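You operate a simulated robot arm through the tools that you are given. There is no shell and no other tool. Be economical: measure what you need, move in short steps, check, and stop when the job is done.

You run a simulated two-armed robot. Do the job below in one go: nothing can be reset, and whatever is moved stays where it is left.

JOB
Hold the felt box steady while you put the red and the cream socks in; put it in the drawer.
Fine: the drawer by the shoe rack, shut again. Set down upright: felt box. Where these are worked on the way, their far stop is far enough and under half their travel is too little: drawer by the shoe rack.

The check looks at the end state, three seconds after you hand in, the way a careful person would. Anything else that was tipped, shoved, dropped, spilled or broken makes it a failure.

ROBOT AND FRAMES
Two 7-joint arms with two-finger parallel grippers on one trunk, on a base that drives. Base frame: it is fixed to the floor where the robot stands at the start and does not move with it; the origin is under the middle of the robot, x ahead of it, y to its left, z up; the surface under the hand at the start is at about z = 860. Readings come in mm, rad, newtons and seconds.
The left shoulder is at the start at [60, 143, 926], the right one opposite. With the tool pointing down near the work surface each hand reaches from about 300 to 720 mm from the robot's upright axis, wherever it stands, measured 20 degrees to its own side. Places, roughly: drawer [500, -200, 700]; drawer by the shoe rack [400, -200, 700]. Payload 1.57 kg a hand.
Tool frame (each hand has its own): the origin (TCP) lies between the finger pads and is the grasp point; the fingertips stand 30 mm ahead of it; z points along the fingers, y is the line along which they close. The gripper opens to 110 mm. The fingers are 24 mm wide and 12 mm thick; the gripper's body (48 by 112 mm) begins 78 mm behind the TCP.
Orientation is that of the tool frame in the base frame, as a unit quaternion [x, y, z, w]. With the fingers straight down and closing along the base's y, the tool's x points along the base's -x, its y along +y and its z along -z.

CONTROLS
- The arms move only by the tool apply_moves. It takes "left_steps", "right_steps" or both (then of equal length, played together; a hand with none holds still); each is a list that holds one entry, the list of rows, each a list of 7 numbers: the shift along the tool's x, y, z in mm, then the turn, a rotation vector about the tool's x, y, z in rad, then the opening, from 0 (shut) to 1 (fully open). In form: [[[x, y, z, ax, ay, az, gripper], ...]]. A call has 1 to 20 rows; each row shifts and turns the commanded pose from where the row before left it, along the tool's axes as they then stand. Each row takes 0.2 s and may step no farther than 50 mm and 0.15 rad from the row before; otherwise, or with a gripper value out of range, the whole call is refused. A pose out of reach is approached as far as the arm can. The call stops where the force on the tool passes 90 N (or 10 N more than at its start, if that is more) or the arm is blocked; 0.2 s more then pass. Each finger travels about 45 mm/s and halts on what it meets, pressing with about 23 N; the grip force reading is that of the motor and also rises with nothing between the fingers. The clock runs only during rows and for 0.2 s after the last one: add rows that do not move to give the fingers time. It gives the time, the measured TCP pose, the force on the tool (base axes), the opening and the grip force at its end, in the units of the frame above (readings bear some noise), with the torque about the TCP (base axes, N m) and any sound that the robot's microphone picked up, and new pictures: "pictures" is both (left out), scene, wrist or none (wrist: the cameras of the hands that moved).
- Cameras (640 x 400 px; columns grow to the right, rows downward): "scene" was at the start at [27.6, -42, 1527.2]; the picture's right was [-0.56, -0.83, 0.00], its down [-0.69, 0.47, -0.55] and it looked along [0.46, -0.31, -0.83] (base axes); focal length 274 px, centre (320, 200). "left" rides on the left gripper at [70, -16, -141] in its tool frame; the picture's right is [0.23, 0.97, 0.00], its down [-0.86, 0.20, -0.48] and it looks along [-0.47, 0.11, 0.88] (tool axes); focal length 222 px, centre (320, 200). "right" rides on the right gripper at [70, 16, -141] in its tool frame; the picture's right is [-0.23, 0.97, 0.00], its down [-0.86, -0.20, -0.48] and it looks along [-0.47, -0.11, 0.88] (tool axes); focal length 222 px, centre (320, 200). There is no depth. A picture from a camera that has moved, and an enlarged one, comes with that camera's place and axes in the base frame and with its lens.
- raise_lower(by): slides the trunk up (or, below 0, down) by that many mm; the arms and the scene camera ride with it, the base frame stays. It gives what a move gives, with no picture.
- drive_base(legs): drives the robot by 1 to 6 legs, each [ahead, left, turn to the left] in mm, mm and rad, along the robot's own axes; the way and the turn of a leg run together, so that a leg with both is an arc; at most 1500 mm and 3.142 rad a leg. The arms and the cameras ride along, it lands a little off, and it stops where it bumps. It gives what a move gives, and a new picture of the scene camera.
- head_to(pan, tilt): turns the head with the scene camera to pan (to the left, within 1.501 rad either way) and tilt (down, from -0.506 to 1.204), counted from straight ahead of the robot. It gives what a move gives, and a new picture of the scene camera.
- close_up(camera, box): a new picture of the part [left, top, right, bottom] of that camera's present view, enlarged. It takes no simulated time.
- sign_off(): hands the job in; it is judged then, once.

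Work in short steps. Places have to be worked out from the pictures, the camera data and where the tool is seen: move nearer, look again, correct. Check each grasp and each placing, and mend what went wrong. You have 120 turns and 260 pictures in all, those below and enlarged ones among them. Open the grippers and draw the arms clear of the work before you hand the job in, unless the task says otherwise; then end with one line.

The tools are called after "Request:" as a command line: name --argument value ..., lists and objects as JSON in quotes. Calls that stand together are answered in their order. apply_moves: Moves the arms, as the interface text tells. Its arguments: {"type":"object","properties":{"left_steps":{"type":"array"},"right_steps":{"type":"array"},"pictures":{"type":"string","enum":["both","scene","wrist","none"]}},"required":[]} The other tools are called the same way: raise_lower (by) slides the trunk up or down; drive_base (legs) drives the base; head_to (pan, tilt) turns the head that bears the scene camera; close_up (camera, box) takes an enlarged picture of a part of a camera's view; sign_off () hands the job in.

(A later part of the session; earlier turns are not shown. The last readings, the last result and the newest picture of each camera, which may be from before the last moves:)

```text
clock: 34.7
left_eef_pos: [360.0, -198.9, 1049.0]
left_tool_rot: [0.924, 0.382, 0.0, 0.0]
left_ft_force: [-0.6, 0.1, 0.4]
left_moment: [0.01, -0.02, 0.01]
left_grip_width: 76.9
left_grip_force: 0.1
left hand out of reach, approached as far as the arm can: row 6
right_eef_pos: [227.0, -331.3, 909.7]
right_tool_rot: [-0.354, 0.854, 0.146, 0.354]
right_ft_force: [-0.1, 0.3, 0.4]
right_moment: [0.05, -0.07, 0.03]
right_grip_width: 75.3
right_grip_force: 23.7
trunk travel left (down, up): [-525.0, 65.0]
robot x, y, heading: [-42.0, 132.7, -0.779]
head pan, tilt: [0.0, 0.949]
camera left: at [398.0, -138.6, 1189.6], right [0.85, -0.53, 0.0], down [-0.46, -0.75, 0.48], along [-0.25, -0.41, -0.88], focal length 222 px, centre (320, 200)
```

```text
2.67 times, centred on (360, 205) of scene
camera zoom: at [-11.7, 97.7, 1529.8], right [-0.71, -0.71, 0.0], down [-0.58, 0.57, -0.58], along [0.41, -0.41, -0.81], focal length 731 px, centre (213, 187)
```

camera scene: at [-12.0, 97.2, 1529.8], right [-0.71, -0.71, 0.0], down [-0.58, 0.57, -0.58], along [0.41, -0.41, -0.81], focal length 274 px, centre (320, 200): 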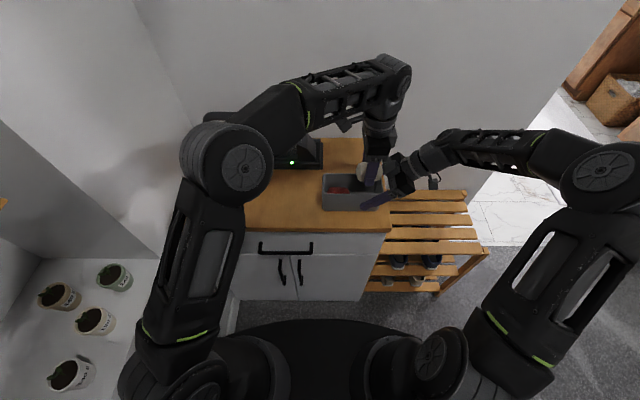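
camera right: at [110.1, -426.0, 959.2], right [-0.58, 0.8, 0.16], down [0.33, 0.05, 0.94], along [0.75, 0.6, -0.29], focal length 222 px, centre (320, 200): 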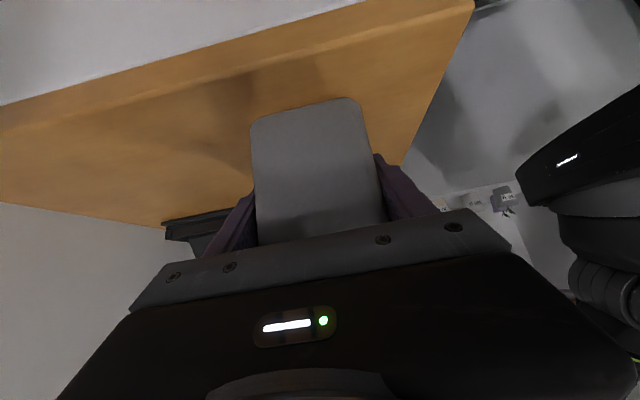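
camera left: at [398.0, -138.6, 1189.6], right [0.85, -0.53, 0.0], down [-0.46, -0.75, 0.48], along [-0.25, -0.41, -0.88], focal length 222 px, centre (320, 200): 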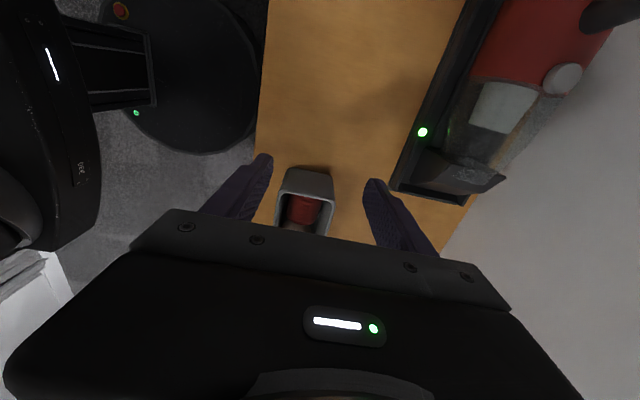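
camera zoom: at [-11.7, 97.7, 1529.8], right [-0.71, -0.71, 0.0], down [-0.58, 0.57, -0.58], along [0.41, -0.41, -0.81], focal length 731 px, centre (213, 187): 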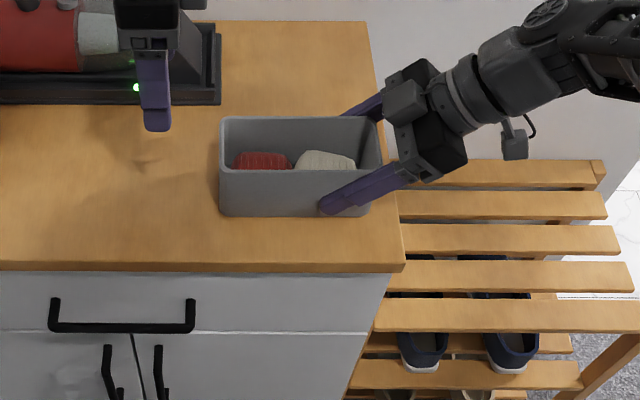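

Both socks lie in the box. I'll release the tilted right grip, back away diagonally, bring the hand vertical and centre it over the box to lift it from above.

Request:
apply_moves --right_steps '[[[0, 0, 0, 0, 0, 0, 1], [0, 0, 0, 0, 0, 0, 1], [0, 0, 0, 0, 0, 0, 1], [0, 0, -40, 0, 0, 0, 1], [0, 0, -40, 0, 0, 0, 1], [0, 0, -40, 0, 0, 0, 1], [0, 0, 0, 0, 0.131, 0, 1], [0, 0, 0, 0, 0.131, 0, 1], [0, 0, 0, 0, 0.131, 0, 1], [0, 0, 0, 0, 0.131, 0, 1], [0, 0, 0, 0, 0.131, 0, 1], [0, 0, 0, 0, 0.131, 0, 1], [-44, 0, 0, 0, 0, 0, 1], [-44, 0, 0, 0, 0, 0, 1], [-44, 0, 0, 0, 0, 0, 1], [0, 0, 0, 0, 0, 0, 1]]]' --left_steps '[[[0, 0, 0, 0, 0, 0, 0.7], [0, 0, 0, 0, 0, 0, 0.7], [0, 0, 0, 0, 0, 0, 0.7], [20, 0, 0, 0, 0, 0, 0.7], [20, 0, 0, 0, 0, 0, 0.7], [20, 0, 0, 0, 0, 0, 0.7], [20, 0, 0, 0, 0, 0, 0.7], [0, 0, 0, 0, 0, 0, 0.7], [0, 0, 0, 0, 0, 0, 0.7], [0, 0, 0, 0, 0, 0, 0.7], [0, 0, 0, 0, 0, 0, 0.7], [0, 0, 0, 0, 0, 0, 0.7], [0, 0, 0, 0, 0, 0, 0.7], [0, 0, 0, 0, 0, 0, 0.7], [0, 0, 0, 0, 0, 0, 0.7], [0, 0, 0, 0, 0, 0, 0.7]]]'

```text
clock: 38.1
left_eef_pos: [412.9, -143.4, 1047.8]
left_tool_rot: [0.923, 0.384, 0.0, -0.001]
left_ft_force: [0.2, -0.4, -0.6]
left_moment: [0.02, -0.01, -0.01]
left_grip_width: 77.2
left_grip_force: 0.0
right_eef_pos: [260.8, -296.9, 994.9]
right_tool_rot: [-0.383, 0.924, 0.0, 0.0]
right_ft_force: [-0.3, -0.7, 0.7]
right_moment: [0.02, -0.02, -0.01]
right_grip_width: 110.0
right_grip_force: 0.1
trunk travel left (down, up): [-525.0, 65.0]
robot x, y, heading: [-43.3, 129.5, -0.785]
head pan, tilt: [0.0, 0.949]
camera scene: at [-12.6, 96.9, 1529.8], right [-0.71, -0.71, 0.0], down [-0.58, 0.57, -0.58], along [0.41, -0.41, -0.81], focal length 274 px, centre (320, 200)
camera right: at [200.1, -336.2, 1135.2], right [-0.53, 0.85, 0.0], down [0.75, 0.46, 0.48], along [0.41, 0.25, -0.88], focal length 222 px, centre (320, 200)
camera left: at [451.6, -80.9, 1188.9], right [0.85, -0.53, 0.0], down [-0.46, -0.75, 0.48], along [-0.25, -0.41, -0.88], focal length 222 px, centre (320, 200)
```

scene: 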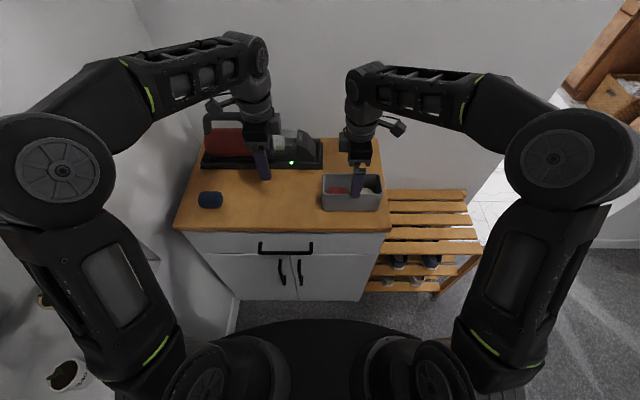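
right: 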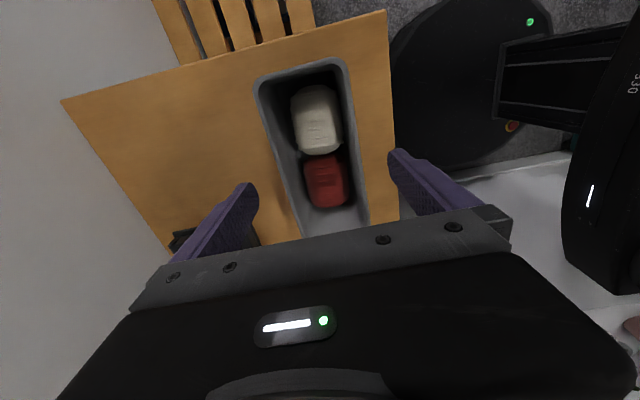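
left: 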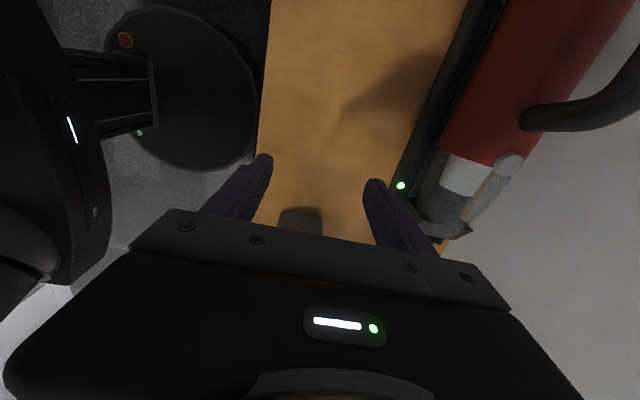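

The hand is centred over the box. Lowering to about z 920, gripping across the box and lifting a little.

Request:
apply_moves --right_steps '[[[0, 0, 25, 0, 0, 0, 1], [0, 0, 25, 0, 0, 0, 1], [0, 0, 25, 0, 0, 0, 1], [0, 0, 0, 0, 0, 0, 1], [0, 0, 0, 0, 0, 0, 0.5], [0, 0, 0, 0, 0, 0, 0.5], [0, 0, 0, 0, 0, 0, 0.5], [0, 0, 0, 0, 0, 0, 0.5], [0, 0, -10, 0, 0, 0, 0.5], [0, 0, -20, 0, 0, 0, 0.5], [0, 0, -20, 0, 0, 0, 0.5], [0, 0, -20, 0, 0, 0, 0.5], [0, 0, 0, 0, 0, 0, 0.5]]]'

```text
clock: 40.9
left_eef_pos: [414.5, -141.8, 1048.6]
left_tool_rot: [0.923, 0.384, 0.001, 0.0]
left_ft_force: [0.0, -0.7, 0.6]
left_moment: [0.03, -0.02, 0.0]
left_grip_width: 77.0
left_grip_force: 0.0
right_eef_pos: [260.3, -297.8, 989.3]
right_tool_rot: [-0.383, 0.924, 0.0, 0.0]
right_ft_force: [-0.3, -0.3, -1.1]
right_moment: [0.02, 0.02, -0.03]
right_grip_width: 75.5
right_grip_force: 23.2
trunk travel left (down, up): [-525.0, 65.0]
robot x, y, heading: [-41.1, 130.0, -0.783]
head pan, tilt: [0.0, 0.949]
camera scene: at [-12.0, 97.0, 1529.8], right [-0.71, -0.71, 0.0], down [-0.58, 0.57, -0.58], along [0.41, -0.41, -0.81], focal length 274 px, centre (320, 200)
camera right: at [199.8, -336.2, 1129.3], right [-0.53, 0.85, 0.0], down [0.75, 0.46, 0.48], along [0.41, 0.25, -0.88], focal length 222 px, centre (320, 200)
```

scene: 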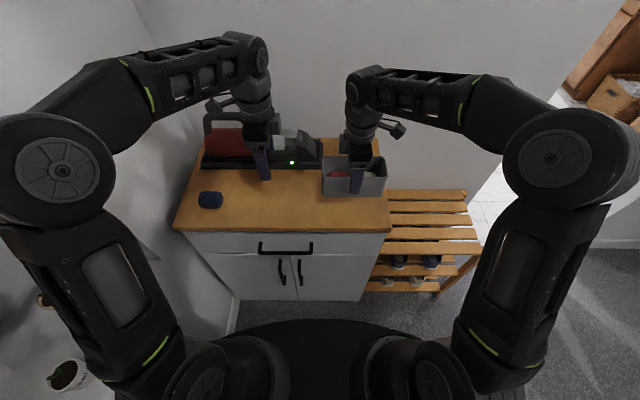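
right: 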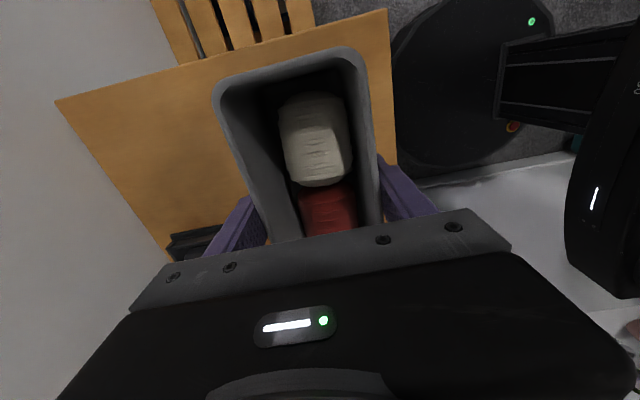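

The box is lifted level with both socks inside. I'll keep it in the right hand and drive back 110 mm for room at the drawer.

Request:
drive_base --legs '[[-110, 0, 0]]'

Request:
close_up --camera "scene" --box '[200, 150, 440, 300]'

```text
clock: 42.0
left_eef_pos: [336.5, -64.2, 1048.8]
left_tool_rot: [0.923, 0.384, 0.001, 0.001]
left_ft_force: [-0.6, 0.0, 1.1]
left_moment: [-0.02, -0.05, -0.02]
left_grip_width: 77.2
left_grip_force: 0.1
right_eef_pos: [182.9, -220.3, 990.4]
right_tool_rot: [-0.384, 0.923, 0.0, 0.0]
right_ft_force: [0.0, 0.1, -1.7]
right_moment: [-0.04, -0.04, -0.01]
right_grip_width: 75.3
right_grip_force: 22.9
trunk travel left (down, up): [-525.0, 65.0]
robot x, y, heading: [-118.4, 208.3, -0.785]
head pan, tilt: [0.0, 0.949]
camera scene: at [-90.6, 175.4, 1529.9], right [-0.71, -0.71, 0.0], down [-0.58, 0.57, -0.58], along [0.41, -0.41, -0.81], focal length 274 px, centre (320, 200)
```

scene: 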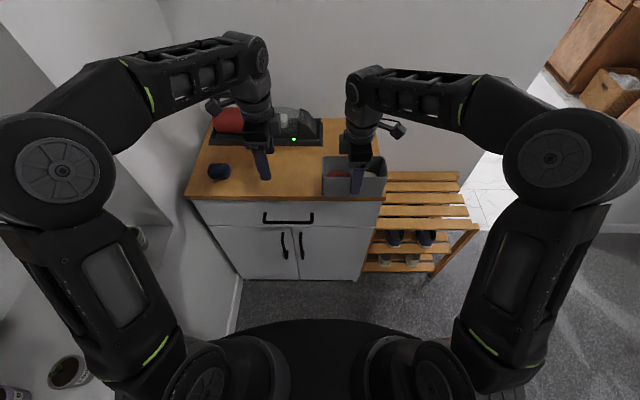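

```text
2.67 times, centred on (320, 225) of scene
camera zoom: at [-90.6, 175.4, 1529.9], right [-0.71, -0.71, 0.0], down [-0.58, 0.57, -0.58], along [0.41, -0.41, -0.81], focal length 731 px, centre (320, 133)
```

zoom: 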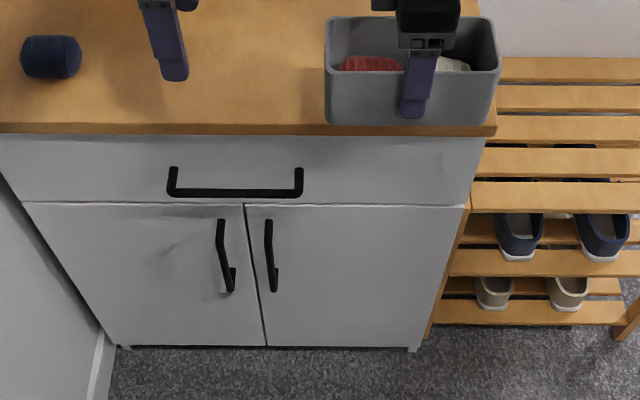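

Handle bar works out near f 275, z 760, l 85–240. I'll pull the left hand back, pitch it 45° forward and bring it to a pre-grasp point in front of the bar.

Request:
apply_moves --left_steps '[[[0, -33, 0, 0, 0, 0, 0.5], [0, -33, 0, 0, 0, 0, 0.5], [0, -33, 0, 0, 0, 0, 0.5], [0, 0, 0, -0.131, 0, 0, 0.5], [0, 0, 0, -0.131, 0, 0, 0.5], [0, 0, 0, -0.131, 0, 0, 0.5], [0, 0, 0, -0.131, 0, 0, 0.5], [0, 0, 0, -0.131, 0, 0, 0.5], [0, 0, 0, -0.131, 0, 0, 0.5], [-6.4, -28, 30, 0, 0, 0, 0.5], [-6.4, -28, 30, 0, 0, 0, 0.5], [-6.4, -28, 30, 0, 0, 0, 0.5], [0, 0, 0, 0, 0, 0, 0.5]]]'

```text
clock: 44.9
left_eef_pos: [274.2, -50.7, 943.9]
left_tool_rot: [0.853, 0.355, 0.147, 0.352]
left_ft_force: [-0.9, -1.0, 0.7]
left_moment: [0.03, -0.02, 0.0]
left_grip_width: 54.8
left_grip_force: 0.0
left hand out of reach, approached as far as the arm can: row 9, 10, 11, 12
right_eef_pos: [184.4, -220.0, 989.6]
right_tool_rot: [-0.383, 0.924, 0.0, 0.001]
right_ft_force: [-0.8, -0.4, -1.7]
right_moment: [0.03, 0.02, 0.02]
right_grip_width: 75.2
right_grip_force: 23.0
trunk travel left (down, up): [-525.0, 65.0]
robot x, y, heading: [-117.2, 210.1, -0.785]
head pan, tilt: [0.0, 0.949]
camera scene: at [-89.7, 174.6, 1529.8], right [-0.71, -0.71, 0.0], down [-0.58, 0.57, -0.58], along [0.41, -0.41, -0.81], focal length 274 px, centre (320, 200)
camera left: at [243.4, 76.8, 1032.0], right [0.65, -0.32, 0.69], down [-0.74, -0.47, 0.48], along [0.17, -0.82, -0.55], focal length 222 px, centre (320, 200)
```

scene: 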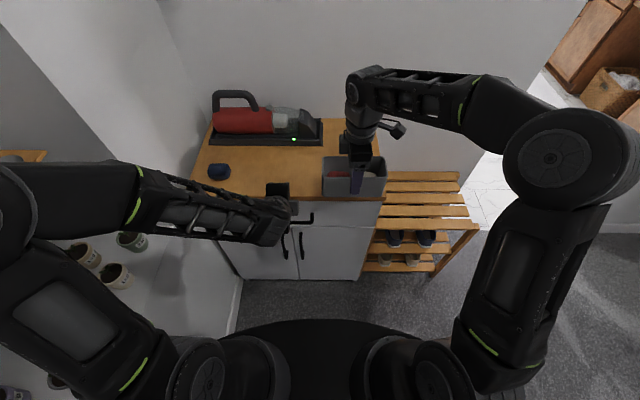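
left: 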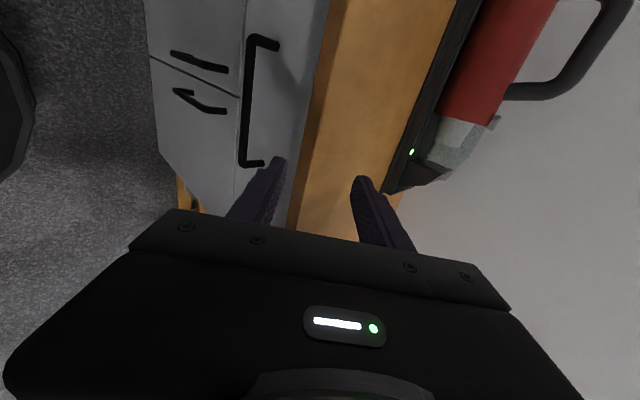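

The arm is too folded at this height. I'll steepen the left pitch to 60°, move the box in the right hand back and up, clear of the drawer's path, then lower the trunk.

Request:
apply_moves --left_steps '[[[0, 25, -5.2, 0, 0, 0, 0.5], [0, 25, -5.2, 0, 0, 0, 0.5], [0, 25, -5.2, 0, 0, 0, 0.5], [0, 0, 0, 0.131, 0, 0, 0.5], [0, 0, 0, 0.131, 0, 0, 0.5], [0, 0, 0, 0, 0, 0, 0.5]]]' --right_steps '[[[32, 10, -23, 0, 0, 0, 0.5], [32, 10, -23, 0, 0, 0, 0.5], [32, 18, -23, 0, 0, 0, 0.5], [0, 18, 0, 0, 0, 0, 0.5], [0, 0, 0, 0, 0, 0, 0.5], [0, 0, 0, 0, 0, 0, 0.5]]]' --pictures "scene"

Request:
raise_lower --by -120

```text
clock: 46.2
left_eef_pos: [302.8, -80.6, 1010.7]
left_tool_rot: [0.892, 0.37, 0.099, 0.239]
left_ft_force: [0.4, -0.4, -0.5]
left_moment: [-0.02, 0.01, -0.03]
left_grip_width: 55.1
left_grip_force: 0.0
right_eef_pos: [76.2, -246.5, 1058.6]
right_tool_rot: [-0.384, 0.923, 0.0, 0.0]
right_ft_force: [0.9, 0.8, -1.8]
right_moment: [-0.03, -0.02, 0.03]
right_grip_width: 75.4
right_grip_force: 23.1
trunk travel left (down, up): [-525.0, 65.0]
robot x, y, heading: [-117.5, 206.2, -0.786]
head pan, tilt: [0.0, 0.949]
camera scene: at [-89.4, 174.3, 1529.8], right [-0.71, -0.71, 0.0], down [-0.58, 0.57, -0.58], along [0.41, -0.41, -0.81], focal length 274 px, centre (320, 200)
```

scene: 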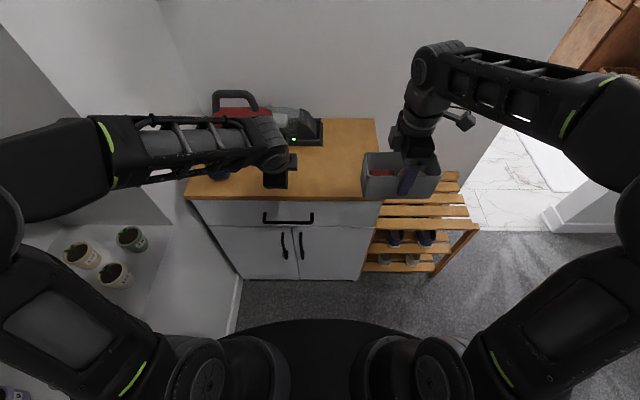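

```text
clock: 47.8
left_eef_pos: [302.8, -80.5, 889.7]
left_tool_rot: [0.891, 0.371, 0.1, 0.24]
left_ft_force: [0.6, 0.3, 0.3]
left_moment: [0.02, 0.0, -0.01]
left_grip_width: 55.2
left_grip_force: 0.1
right_eef_pos: [77.1, -249.1, 938.8]
right_tool_rot: [-0.384, 0.923, -0.001, 0.0]
right_ft_force: [-0.9, -0.4, -1.6]
right_moment: [-0.02, -0.02, -0.02]
right_grip_width: 75.1
right_grip_force: 22.6
trunk travel left (down, up): [-405.0, 185.0]
robot x, y, heading: [-115.3, 205.7, -0.783]
head pan, tilt: [0.0, 0.949]
```

Left measures f 271, so it's lagging behind its commanded pose. I'll hold one row to let it settle now the trunk is lower, and look.

Request:
apply_moves --left_steps '[[[0, 0, 0, 0, 0, 0, 0.4], [0, 0, 0, 0, 0, 0, 0.4]]]' --right_steps '[[[0, 0, -40, 0, 0, 0, 0.5], [0, 0, -40, 0, 0, 0, 0.5]]]'

```text
clock: 48.4
left_eef_pos: [304.1, -80.3, 889.5]
left_tool_rot: [0.892, 0.371, 0.1, 0.239]
left_ft_force: [-0.3, -1.0, 1.3]
left_moment: [0.04, -0.01, 0.01]
left_grip_width: 44.0
left_grip_force: 0.1
right_eef_pos: [76.7, -248.6, 977.9]
right_tool_rot: [-0.383, 0.924, 0.0, 0.0]
right_ft_force: [0.3, -0.3, -1.7]
right_moment: [-0.02, 0.02, 0.04]
right_grip_width: 75.2
right_grip_force: 23.6
right hand out of reach, approached as far as the arm can: row 2
trunk travel left (down, up): [-405.0, 185.0]
robot x, y, heading: [-122.5, 206.3, -0.783]
head pan, tilt: [0.0, 0.949]
camera scene: at [-89.3, 174.0, 1409.8], right [-0.71, -0.71, 0.0], down [-0.58, 0.57, -0.58], along [0.41, -0.41, -0.81], focal length 274 px, centre (320, 200)
camera right: at [15.1, -286.8, 1119.5], right [-0.53, 0.85, 0.0], down [0.74, 0.47, 0.48], along [0.41, 0.25, -0.88], focal length 222 px, centre (320, 200)
camera left: at [292.1, 28.8, 1003.3], right [0.76, -0.43, 0.49], down [-0.65, -0.56, 0.51], along [0.05, -0.71, -0.71], focal length 222 px, centre (320, 200)
```

scene: 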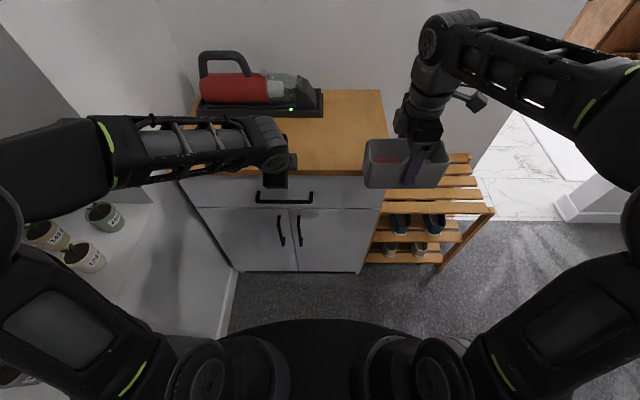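
right: 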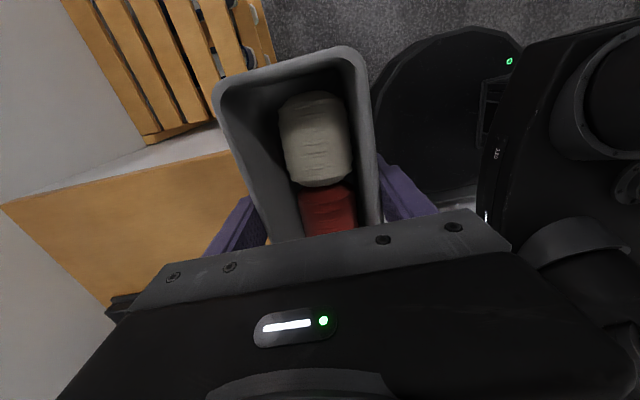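
left: 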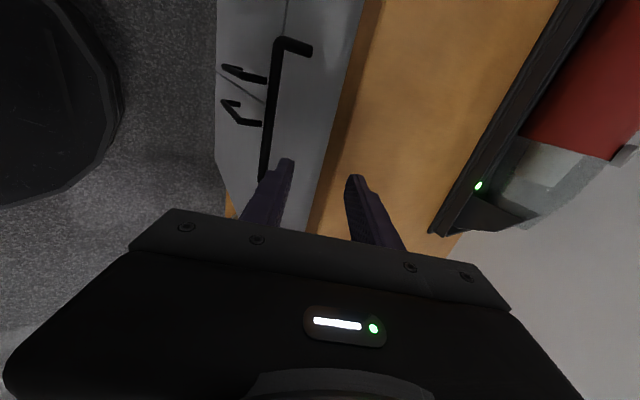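

The left elbow is near the side alcove. Shifting the base 60 mm right puts the left shoulder square to the handle and gives the elbow room.

Request:
drive_base --legs '[[-10, -60, 0]]'

Request:
apply_moves --left_steps '[[[0, -20, -10, 0, 0, 0, 0.4], [0, -30, -5, 0, 0, 0, 0.4], [0, -25, 10, 0, 0, 0, 0.4], [0, 0, 0, 0, 0, 0, 0.4]]]'

```text
clock: 49.3
left_eef_pos: [252.2, -117.0, 890.6]
left_tool_rot: [0.892, 0.37, 0.099, 0.24]
left_ft_force: [-0.5, 0.4, -0.1]
left_moment: [0.04, -0.02, 0.05]
left_grip_width: 44.2
left_grip_force: 0.1
right_eef_pos: [25.1, -283.3, 978.8]
right_tool_rot: [-0.383, 0.924, 0.001, 0.001]
right_ft_force: [-0.8, 0.4, -1.8]
right_moment: [0.01, -0.02, 0.01]
right_grip_width: 75.2
right_grip_force: 22.8
trunk travel left (down, up): [-405.0, 185.0]
robot x, y, heading: [-169.1, 172.2, -0.786]
head pan, tilt: [0.0, 0.949]
camera scene: at [-139.6, 138.3, 1409.8], right [-0.71, -0.71, 0.0], down [-0.58, 0.57, -0.58], along [0.41, -0.41, -0.81], focal length 274 px, centre (320, 200)
```

scene: 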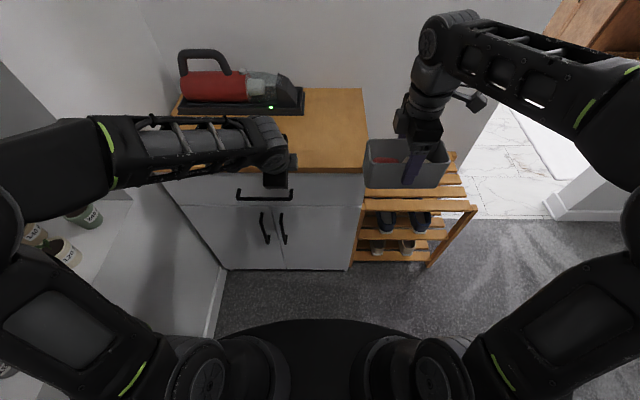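

```text
clock: 50.3
left_eef_pos: [204.7, -67.3, 857.3]
left_tool_rot: [0.892, 0.37, 0.099, 0.24]
left_ft_force: [0.6, -0.9, -0.9]
left_moment: [-0.01, 0.03, -0.05]
left_grip_width: 44.0
left_grip_force: 0.0
right_eef_pos: [26.2, -283.5, 978.2]
right_tool_rot: [-0.383, 0.924, 0.0, 0.0]
right_ft_force: [1.0, 0.3, -1.6]
right_moment: [0.0, -0.04, -0.01]
right_grip_width: 75.2
right_grip_force: 23.5
trunk travel left (down, up): [-405.0, 185.0]
robot x, y, heading: [-168.0, 172.4, -0.785]
head pan, tilt: [0.0, 0.949]
camera scene: at [-138.5, 139.0, 1409.8], right [-0.71, -0.71, 0.0], down [-0.58, 0.57, -0.58], along [0.41, -0.41, -0.81], focal length 274 px, centre (320, 200)
camera left: at [194.7, 42.4, 970.6], right [0.76, -0.43, 0.49], down [-0.65, -0.56, 0.51], along [0.05, -0.71, -0.71], focal length 222 px, centre (320, 200)
```

scene: 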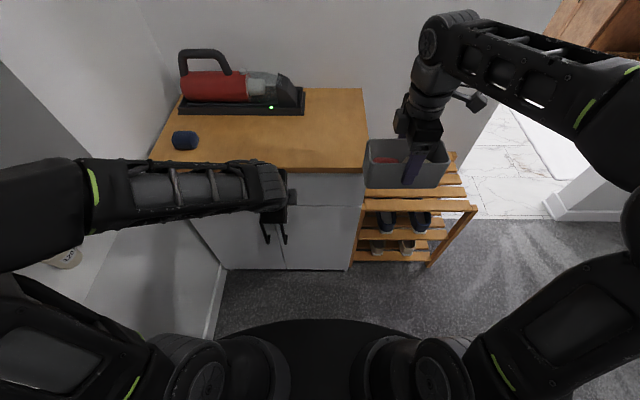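
left: 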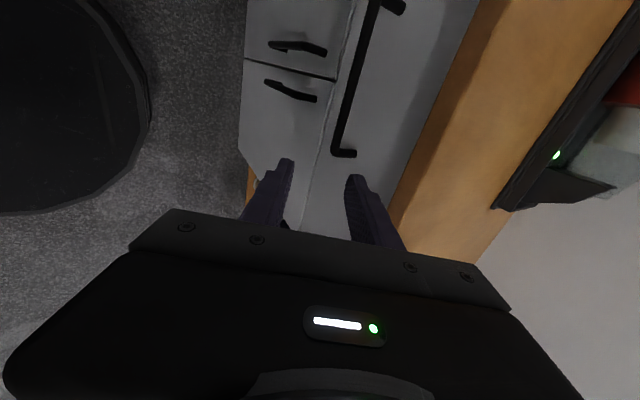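

From the wrist view the bar's right end is near l 97, f 275, z ~760. I'll align at l 125 on the bar's line and close half the distance, then look again.

Request:
apply_moves --left_steps '[[[10, 8, 10, 0, 0, 0, 0.4], [10, 8, 15, 0, 0, 0, 0.4], [8, 7, 15, 0, 0, 0, 0.4], [0, 0, 15, 0, 0, 0, 0.4], [0, 0, 0, 0, 0, 0, 0.4]]]'

Request:
close_up --camera "left" --box '[220, 0, 480, 240]'

```text
clock: 51.5
left_eef_pos: [257.7, -82.9, 820.3]
left_tool_rot: [0.892, 0.37, 0.099, 0.239]
left_ft_force: [0.4, -0.1, 0.0]
left_moment: [-0.02, 0.01, 0.02]
left_grip_width: 43.9
left_grip_force: 0.1
right_eef_pos: [26.4, -283.1, 978.9]
right_tool_rot: [-0.383, 0.924, 0.0, 0.0]
right_ft_force: [0.6, 0.1, -0.8]
right_moment: [-0.02, -0.03, 0.01]
right_grip_width: 75.5
right_grip_force: 23.7
trunk travel left (down, up): [-405.0, 185.0]
robot x, y, heading: [-168.4, 173.0, -0.783]
head pan, tilt: [0.0, 0.949]
camera scene: at [-138.5, 139.1, 1409.8], right [-0.71, -0.71, 0.0], down [-0.58, 0.57, -0.58], along [0.41, -0.41, -0.81], focal length 274 px, centre (320, 200)
camera left: at [247.5, 27.0, 933.9], right [0.76, -0.43, 0.49], down [-0.65, -0.56, 0.51], along [0.05, -0.71, -0.71], focal length 222 px, centre (320, 200)
```

scene: 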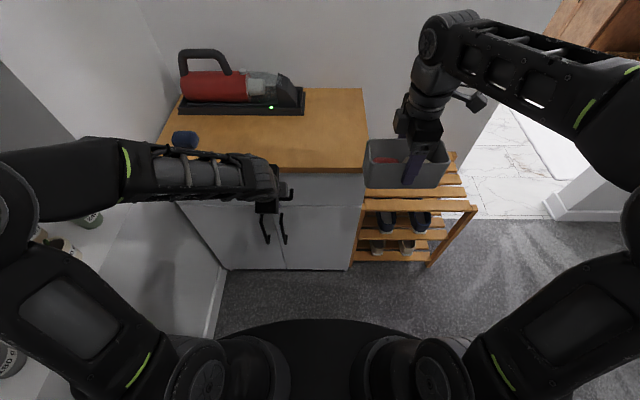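
left: 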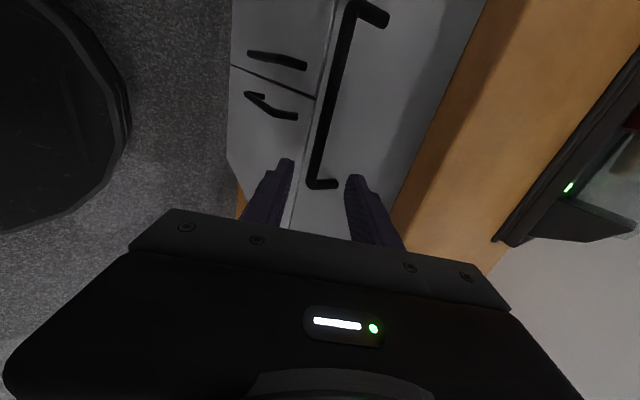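

```text
1.67 times, centred on (350, 120) of left
camera zoom: at [247.5, 27.0, 933.9], right [0.76, -0.43, 0.49], down [-0.65, -0.56, 0.51], along [0.05, -0.71, -0.71], focal length 370 px, centre (270, 333)
```

zoom: 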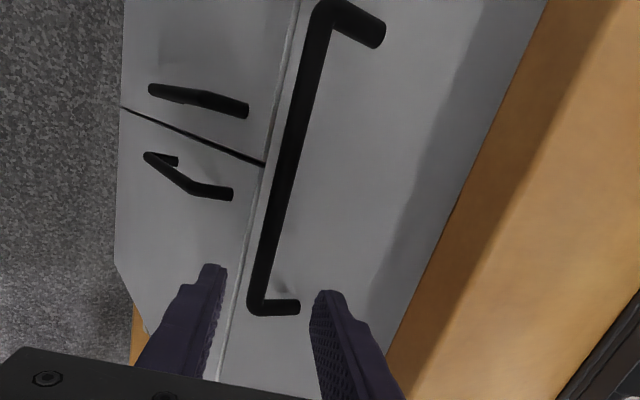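

Two views triangulate the bar to f≈268, z≈767. I'll narrow the fingers to 30 mm and slide over the bar, stopping short of the drawer front.

Request:
apply_moves --left_steps '[[[2, -1, 0, 0, 0, 0, 0.28], [2, -1, 0, 0, 0, 0, 0.28], [2, -1.3, 14, 0, 0, 0, 0.28], [0, 0, 15, 0, 0, 0, 0.28], [0, 0, 14, 0, 0, 0, 0.28], [0, 0, 0, 0, 0, 0, 0.28]]]' --pictures "none"

Request:
close_up --camera "left" --box '[220, 0, 480, 240]'

Request:
close_up --camera "scene" --box '[180, 130, 340, 230]'

```text
clock: 52.9
left_eef_pos: [276.3, -92.1, 782.9]
left_tool_rot: [0.892, 0.37, 0.1, 0.24]
left_ft_force: [-0.5, -0.4, -0.8]
left_moment: [0.0, -0.01, 0.0]
left_grip_width: 30.7
left_grip_force: 0.1
right_eef_pos: [27.2, -283.0, 979.8]
right_tool_rot: [-0.383, 0.924, -0.001, 0.0]
right_ft_force: [1.3, -0.5, -1.3]
right_moment: [0.01, 0.04, 0.0]
right_grip_width: 74.9
right_grip_force: 23.7
trunk travel left (down, up): [-405.0, 185.0]
robot x, y, heading: [-168.4, 173.9, -0.78]
head pan, tilt: [0.0, 0.949]
```

```text
1.67 times, centred on (350, 120) of left
camera zoom: at [265.8, 17.4, 894.6], right [0.76, -0.43, 0.49], down [-0.65, -0.56, 0.51], along [0.05, -0.71, -0.71], focal length 370 px, centre (270, 333)
```

zoom: 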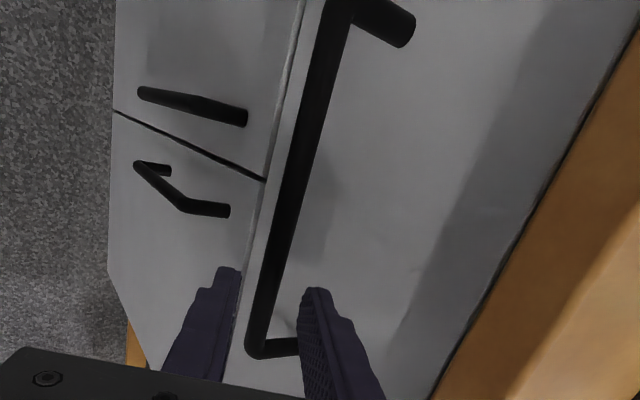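

```text
4.00 times, centred on (260, 180) of scene
camera zoom: at [-138.5, 139.0, 1409.8], right [-0.71, -0.71, 0.0], down [-0.58, 0.57, -0.58], along [0.41, -0.41, -0.81], focal length 1097 px, centre (560, 280)
```

zoom: 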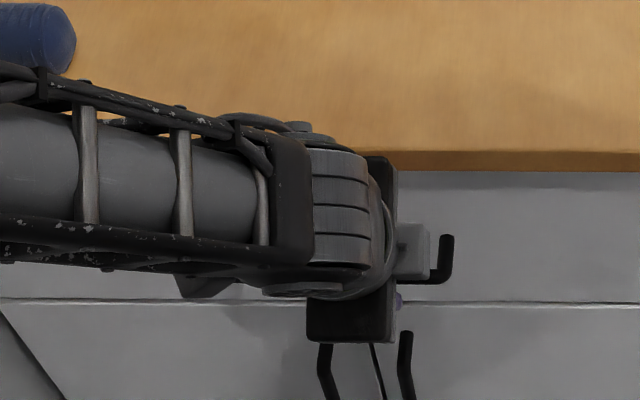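

The bar sits about 18 mm ahead of the TCP, between the pads. I'll advance 5 mm and close on it.

Request:
apply_moves --left_steps '[[[0, -2, 0, 0, 0, 0, 0.22], [0, 0, 3, 0, 0, 0, 0.22], [0, 0, 3, 0, 0, 0, 0.22], [0, 0, 0, 0, 0, 0, 0], [0, 0, 0, 0, 0, 0, 0], [0, 0, 0, 0, 0, 0, 0], [0, 0, 0, 0, 0, 0, 0]]]' --pictures "wrist"

```text
clock: 54.5
left_eef_pos: [278.6, -92.5, 775.3]
left_tool_rot: [0.892, 0.37, 0.1, 0.241]
left_ft_force: [0.2, -0.3, 10.1]
left_moment: [-0.23, -0.04, 0.03]
left_grip_width: 0.0
left_grip_force: 21.6
right_eef_pos: [24.9, -283.4, 978.9]
right_tool_rot: [-0.384, 0.924, 0.0, 0.0]
right_ft_force: [-0.2, 0.1, -1.4]
right_moment: [-0.01, 0.02, 0.0]
right_grip_width: 75.6
right_grip_force: 23.1
trunk travel left (down, up): [-405.0, 185.0]
robot x, y, heading: [-165.9, 170.9, -0.785]
head pan, tilt: [0.0, 0.949]
camera left: at [266.9, 17.6, 889.1], right [0.76, -0.43, 0.49], down [-0.65, -0.56, 0.51], along [0.05, -0.71, -0.7], focal length 222 px, centre (320, 200)
```

left: 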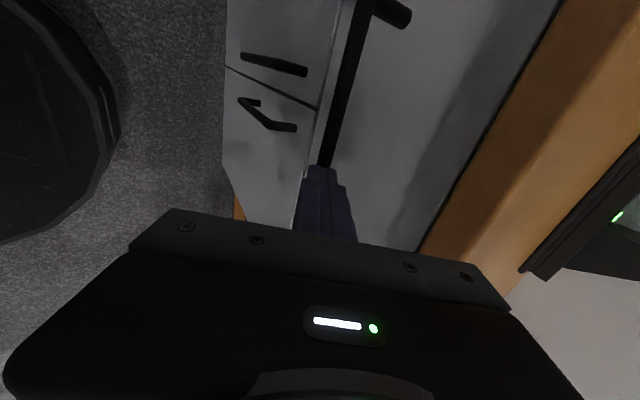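

The fingers closed empty on top of the bar (10 N upward), so the bar is further in, at about f 281, z 747. I'll back off a little, reopen and advance properly.

Request:
apply_moves --left_steps '[[[0, 0, -8, 0, 0, 0, 0], [0, 0, 0, 0, 0, 0, 0.26], [0, 0, 0, 0, 0, 0, 0.26], [0, 2, 0, 0, 0, 0, 0.26], [0, 0, 8, 0, 0, 0, 0.26], [0, 0, 8, 0, 0, 0, 0.26], [0, 0, 8, 0, 0, 0, 0.26], [0, 0, 0, 0, 0, 0, 0.26]]]' --pictures "wrist"

```text
clock: 56.3
left_eef_pos: [284.3, -99.3, 763.0]
left_tool_rot: [0.892, 0.37, 0.099, 0.24]
left_ft_force: [0.0, 0.7, -0.4]
left_moment: [0.01, 0.0, -0.03]
left_grip_width: 28.6
left_grip_force: 0.1
right_eef_pos: [25.9, -283.8, 979.4]
right_tool_rot: [-0.383, 0.924, 0.0, 0.001]
right_ft_force: [0.0, -0.1, -1.3]
right_moment: [0.02, 0.02, -0.03]
right_grip_width: 75.3
right_grip_force: 22.9
trunk travel left (down, up): [-405.0, 185.0]
robot x, y, heading: [-166.3, 169.4, -0.785]
head pan, tilt: [0.0, 0.949]
camera left: at [274.1, 10.2, 876.0], right [0.76, -0.43, 0.49], down [-0.65, -0.56, 0.51], along [0.05, -0.71, -0.71], focal length 222 px, centre (320, 200)
```

left: 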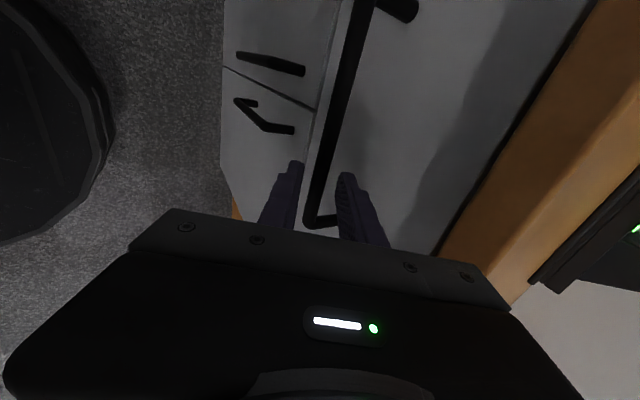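

The fingers now straddle the bar with no force. Closing.

Request:
apply_moves --left_steps '[[[0, 0, 3, 0, 0, 0, 0.26], [0, 0, 0, 0, 0, 0, 0], [0, 0, 0, 0, 0, 0, 0], [0, 0, 0, 0, 0, 0, 0], [0, 0, 0, 0, 0, 0, 0]]]' --pictures "wrist"

```text
clock: 57.5
left_eef_pos: [284.2, -100.9, 758.9]
left_tool_rot: [0.892, 0.371, 0.1, 0.239]
left_ft_force: [-4.3, 3.4, -5.8]
left_moment: [0.3, -0.13, -0.51]
left_grip_width: 12.0
left_grip_force: 28.9
right_eef_pos: [26.2, -283.2, 978.4]
right_tool_rot: [-0.384, 0.923, 0.0, 0.0]
right_ft_force: [-0.6, 0.6, -2.8]
right_moment: [-0.01, -0.04, 0.01]
right_grip_width: 75.2
right_grip_force: 22.7
trunk travel left (down, up): [-405.0, 185.0]
robot x, y, heading: [-169.0, 166.3, -0.784]
head pan, tilt: [0.0, 0.949]
camera left: at [274.2, 9.0, 872.9], right [0.76, -0.44, 0.49], down [-0.65, -0.56, 0.51], along [0.05, -0.71, -0.71], focal length 222 px, centre (320, 200)
```

left: 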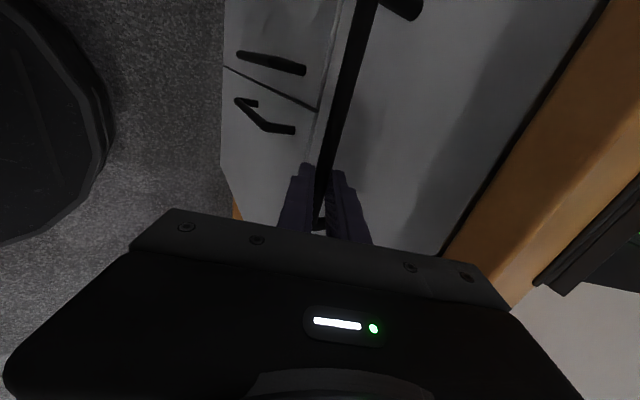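

The bar is gripped (12 mm). Pulling by driving straight back 60 mm.

Request:
drive_base --legs '[[-60, 0, 0]]'

```text
clock: 58.5
left_eef_pos: [242.9, -57.3, 760.2]
left_tool_rot: [0.892, 0.371, 0.099, 0.238]
left_ft_force: [-0.8, 0.4, -10.3]
left_moment: [0.19, -0.08, -0.64]
left_grip_width: 11.6
left_grip_force: 29.5
right_eef_pos: [-17.3, -240.7, 978.7]
right_tool_rot: [-0.383, 0.924, 0.0, 0.0]
right_ft_force: [-0.7, 0.1, -1.1]
right_moment: [-0.04, 0.03, 0.0]
right_grip_width: 75.4
right_grip_force: 22.6
trunk travel left (down, up): [-405.0, 185.0]
robot x, y, heading: [-210.2, 215.0, -0.787]
head pan, tilt: [0.0, 0.949]
camera scene: at [-181.5, 182.2, 1409.7], right [-0.71, -0.71, 0.0], down [-0.58, 0.57, -0.58], along [0.41, -0.41, -0.81], focal length 274 px, centre (320, 200)
```

scene: 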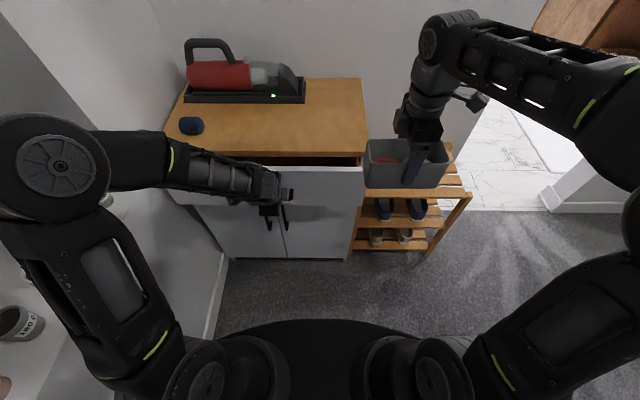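

The drawer follows; it's open about 60 mm. Now pulling 80 mm more with the arm, straight back.

Request:
apply_moves --left_steps '[[[0, -13, -7.5, 0, 0, 0, 0], [0, -13, -7.5, 0, 0, 0, 0], [0, -13, -7.5, 0, 0, 0, 0], [0, -13, -7.5, 0, 0, 0, 0], [0, -13, -7.5, 0, 0, 0, 0]]]' --pictures "scene"

```text
clock: 59.7
left_eef_pos: [189.1, -4.0, 758.9]
left_tool_rot: [0.892, 0.371, 0.099, 0.239]
left_ft_force: [3.8, 6.4, 6.0]
left_moment: [0.59, -0.76, -0.24]
left_grip_width: 11.9
left_grip_force: 28.7
right_eef_pos: [-17.3, -238.2, 979.2]
right_tool_rot: [-0.383, 0.924, 0.001, 0.0]
right_ft_force: [0.4, 0.3, -0.1]
right_moment: [-0.03, -0.01, 0.01]
right_grip_width: 75.5
right_grip_force: 22.8
trunk travel left (down, up): [-405.0, 185.0]
robot x, y, heading: [-210.7, 215.5, -0.79]
head pan, tilt: [0.0, 0.949]
camera scene: at [-181.9, 183.0, 1409.8], right [-0.71, -0.71, 0.0], down [-0.58, 0.57, -0.58], along [0.41, -0.41, -0.81], focal length 274 px, centre (320, 200)
```

scene: 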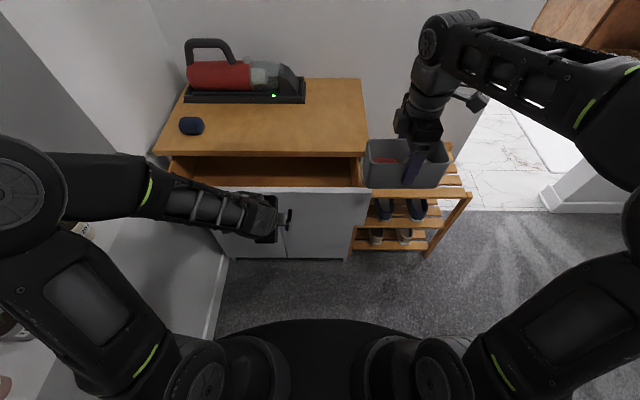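

Open about 136 mm and looks empty inside. Driving back 40 mm more.

Request:
drive_base --legs '[[-40, 0, 0]]'

```text
clock: 60.6
left_eef_pos: [160.1, 24.2, 759.6]
left_tool_rot: [0.892, 0.371, 0.1, 0.238]
left_ft_force: [5.8, 8.8, 5.3]
left_moment: [0.4, -0.52, -0.41]
left_grip_width: 11.9
left_grip_force: 28.9
right_eef_pos: [-45.5, -210.7, 978.4]
right_tool_rot: [-0.383, 0.924, 0.0, 0.0]
right_ft_force: [-0.4, 0.5, -2.2]
right_moment: [-0.01, -0.03, -0.02]
right_grip_width: 75.5
right_grip_force: 23.0
trunk travel left (down, up): [-405.0, 185.0]
robot x, y, heading: [-243.3, 237.6, -0.785]
head pan, tilt: [0.0, 0.949]
camera scene: at [-210.3, 211.9, 1409.8], right [-0.71, -0.71, 0.0], down [-0.58, 0.57, -0.58], along [0.41, -0.41, -0.81], focal length 274 px, centre (320, 200)
```

scene: 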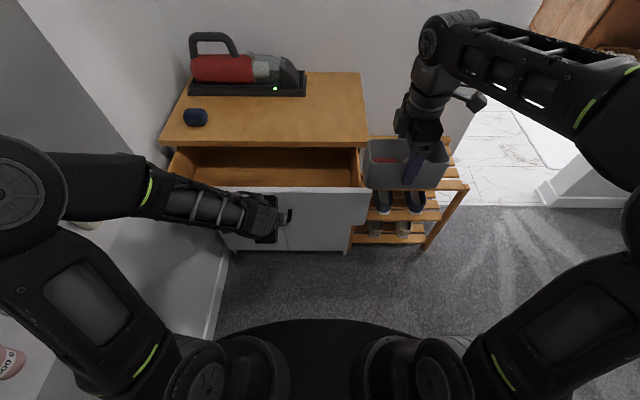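

Open about 176 mm. Pulling another 60 mm with the arm, watching for the stop.

Request:
apply_moves --left_steps '[[[0, -13, -7.5, 0, 0, 0, 0], [0, -13, -7.5, 0, 0, 0, 0], [0, -13, -7.5, 0, 0, 0, 0], [0, -13, -7.5, 0, 0, 0, 0]]]' --pictures "scene"

```text
clock: 61.6
left_eef_pos: [149.8, 35.5, 759.3]
left_tool_rot: [0.891, 0.374, 0.102, 0.236]
left_ft_force: [22.7, 21.7, -4.6]
left_moment: [0.62, -0.56, -0.31]
left_grip_width: 12.1
left_grip_force: 30.2
left hand out of reach, approached as far as the arm can: row 2, 3, 4
right_eef_pos: [-41.6, -211.7, 978.4]
right_tool_rot: [-0.384, 0.923, 0.001, -0.001]
right_ft_force: [-0.2, 0.1, -0.4]
right_moment: [0.01, -0.02, -0.01]
right_grip_width: 75.2
right_grip_force: 22.8
trunk travel left (down, up): [-405.0, 185.0]
robot x, y, heading: [-240.4, 243.0, -0.785]
head pan, tilt: [0.0, 0.949]
camera scene: at [-207.4, 212.7, 1409.6], right [-0.7, -0.71, 0.0], down [-0.58, 0.57, -0.58], along [0.41, -0.41, -0.81], focal length 274 px, centre (320, 200)
```

scene: 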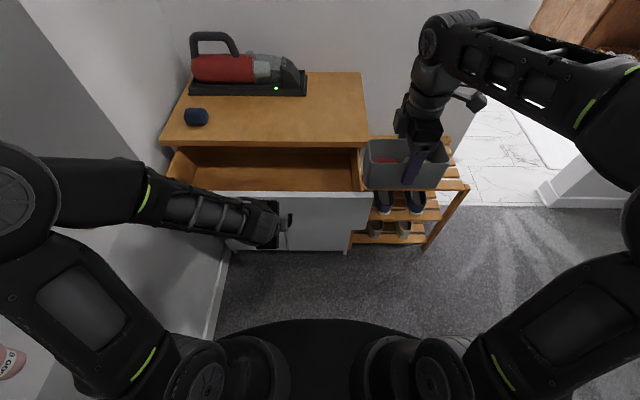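

The arm is at its limit at about 191 mm open, which is more than half of a 363 mm deep dresser and enough for the box. I'll release the handle and withdraw the left hand upward.

Request:
apply_moves --left_steps '[[[0, 0, 0, 0, 0, 0, 0.26], [0, 0, 0, 0, 0, 0, 0.26], [0, 0, 0, 0, 0, 0, 0.26], [0, 0, -20, 0, 0, 0, 0.26], [0, 0, -20, 0, 0, 0, 0.26], [0, 0, -20, 0, 0, 0, 0.26], [0, 0, -20, 0, 0, 0, 0.26], [0, 0, -20, 0, 0, 0, 0.26]]]'

```text
clock: 63.4
left_eef_pos: [119.7, 43.4, 852.8]
left_tool_rot: [0.892, 0.371, 0.1, 0.237]
left_ft_force: [-0.3, -0.8, -0.4]
left_moment: [0.01, 0.0, 0.0]
left_grip_width: 28.7
left_grip_force: 0.1
left hand out of reach, approached as far as the arm can: row 4, 5, 6, 7
right_eef_pos: [-45.5, -210.7, 979.2]
right_tool_rot: [-0.383, 0.924, 0.001, -0.001]
right_ft_force: [0.8, -0.4, -2.1]
right_moment: [-0.03, -0.02, 0.01]
right_grip_width: 75.2
right_grip_force: 22.8
trunk travel left (down, up): [-405.0, 185.0]
robot x, y, heading: [-238.4, 245.4, -0.787]
head pan, tilt: [0.0, 0.949]
camera scene: at [-210.3, 210.8, 1409.8], right [-0.71, -0.71, 0.0], down [-0.58, 0.57, -0.58], along [0.41, -0.41, -0.81], focal length 274 px, centre (320, 200)
camera left: at [108.6, 153.6, 967.3], right [0.76, -0.43, 0.48], down [-0.65, -0.56, 0.51], along [0.05, -0.7, -0.71], focal length 222 px, centre (320, 200)
```

scene: 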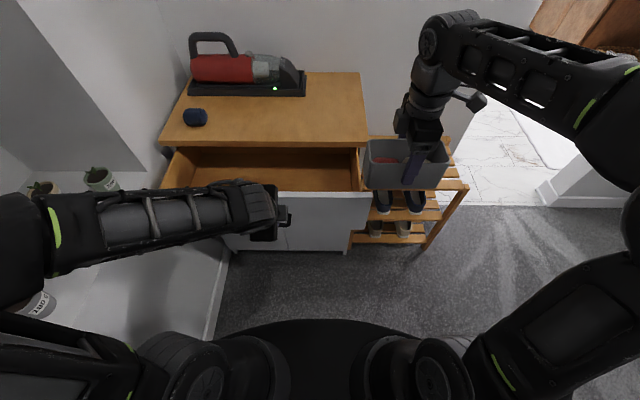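
left: 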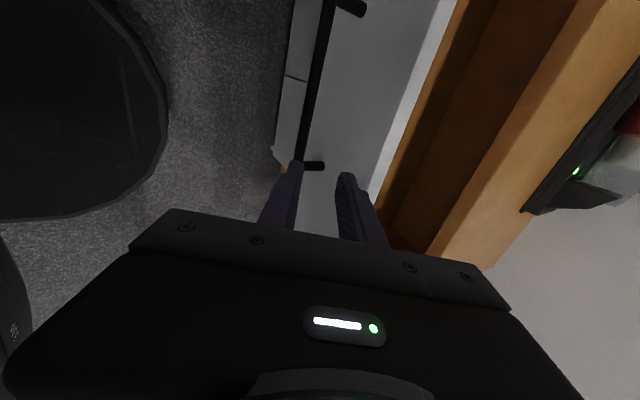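

Left hand is free. I'll raise it out of the way while carrying the box over the open drawer to l≈0, f≈218.

Request:
apply_moves --left_steps '[[[0, 23, -17, 0, 0, 0, 0.26], [0, 23, -17, 0, 0, 0, 0.26], [0, 23, -17, 0, 0, 0, 0.26], [0, 23, -17, 0, 0, 0, 0.26], [0, 0, 0, 0, 0, 0, 0.26], [0, 0, 0, 0, 0, 0, 0.26]]]' --right_steps '[[[-18, -10, 0, 0, 0, 0, 0.5], [-36, -20, 0, 0, 0, 0, 0.5], [-36, -20, 0, 0, 0, 0, 0.5], [-36, -20, 0, 0, 0, 0, 0.5], [-36, -20, 0, 0, 0, 0, 0.5], [-18, -8, 0, 0, 0, 0, 0.5]]]'

```text
clock: 64.8
left_eef_pos: [150.6, 16.0, 957.0]
left_tool_rot: [0.892, 0.37, 0.1, 0.238]
left_ft_force: [0.5, 0.0, 0.2]
left_moment: [0.04, -0.03, -0.02]
left_grip_width: 28.7
left_grip_force: 0.2
right_eef_pos: [64.3, -179.6, 979.5]
right_tool_rot: [-0.384, 0.923, -0.001, 0.001]
right_ft_force: [-0.1, -0.5, -1.0]
right_moment: [-0.01, -0.03, 0.0]
right_grip_width: 75.2
right_grip_force: 22.6
right hand out of reach, approached as far as the arm can: row 4, 5, 6
trunk travel left (down, up): [-405.0, 185.0]
robot x, y, heading: [-240.7, 244.6, -0.782]
head pan, tilt: [0.0, 0.949]
camera scene: at [-210.3, 210.4, 1409.8], right [-0.7, -0.71, 0.0], down [-0.58, 0.57, -0.58], along [0.41, -0.41, -0.81], focal length 274 px, centre (320, 200)
camera right: at [3.1, -218.0, 1118.8], right [-0.53, 0.85, 0.0], down [0.74, 0.47, 0.48], along [0.41, 0.25, -0.88], focal length 222 px, centre (320, 200)
camera left: at [139.6, 124.4, 1070.4], right [0.76, -0.43, 0.49], down [-0.65, -0.56, 0.51], along [0.05, -0.71, -0.71], focal length 222 px, centre (320, 200)
```

scene: 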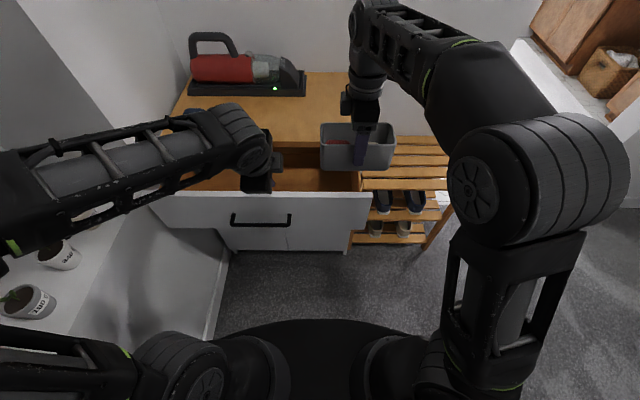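
right: 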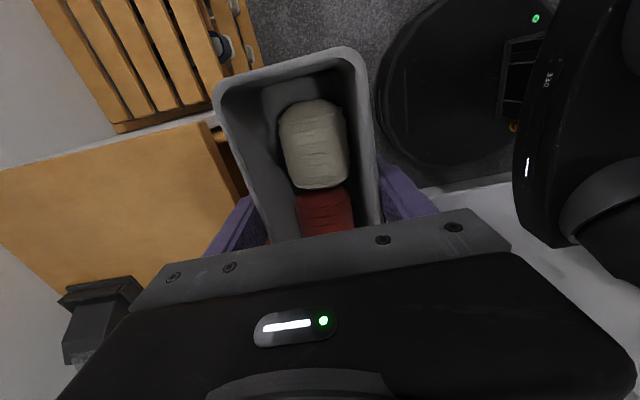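
left: 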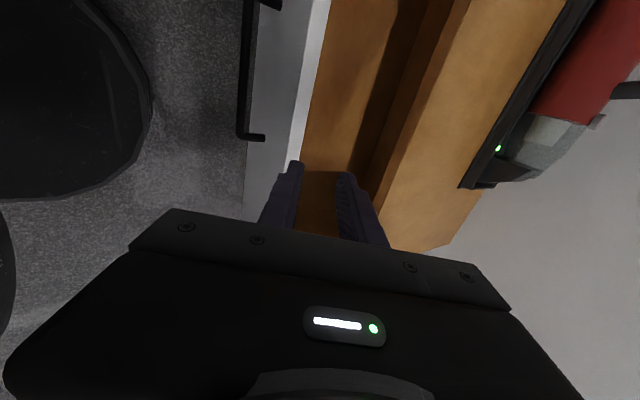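

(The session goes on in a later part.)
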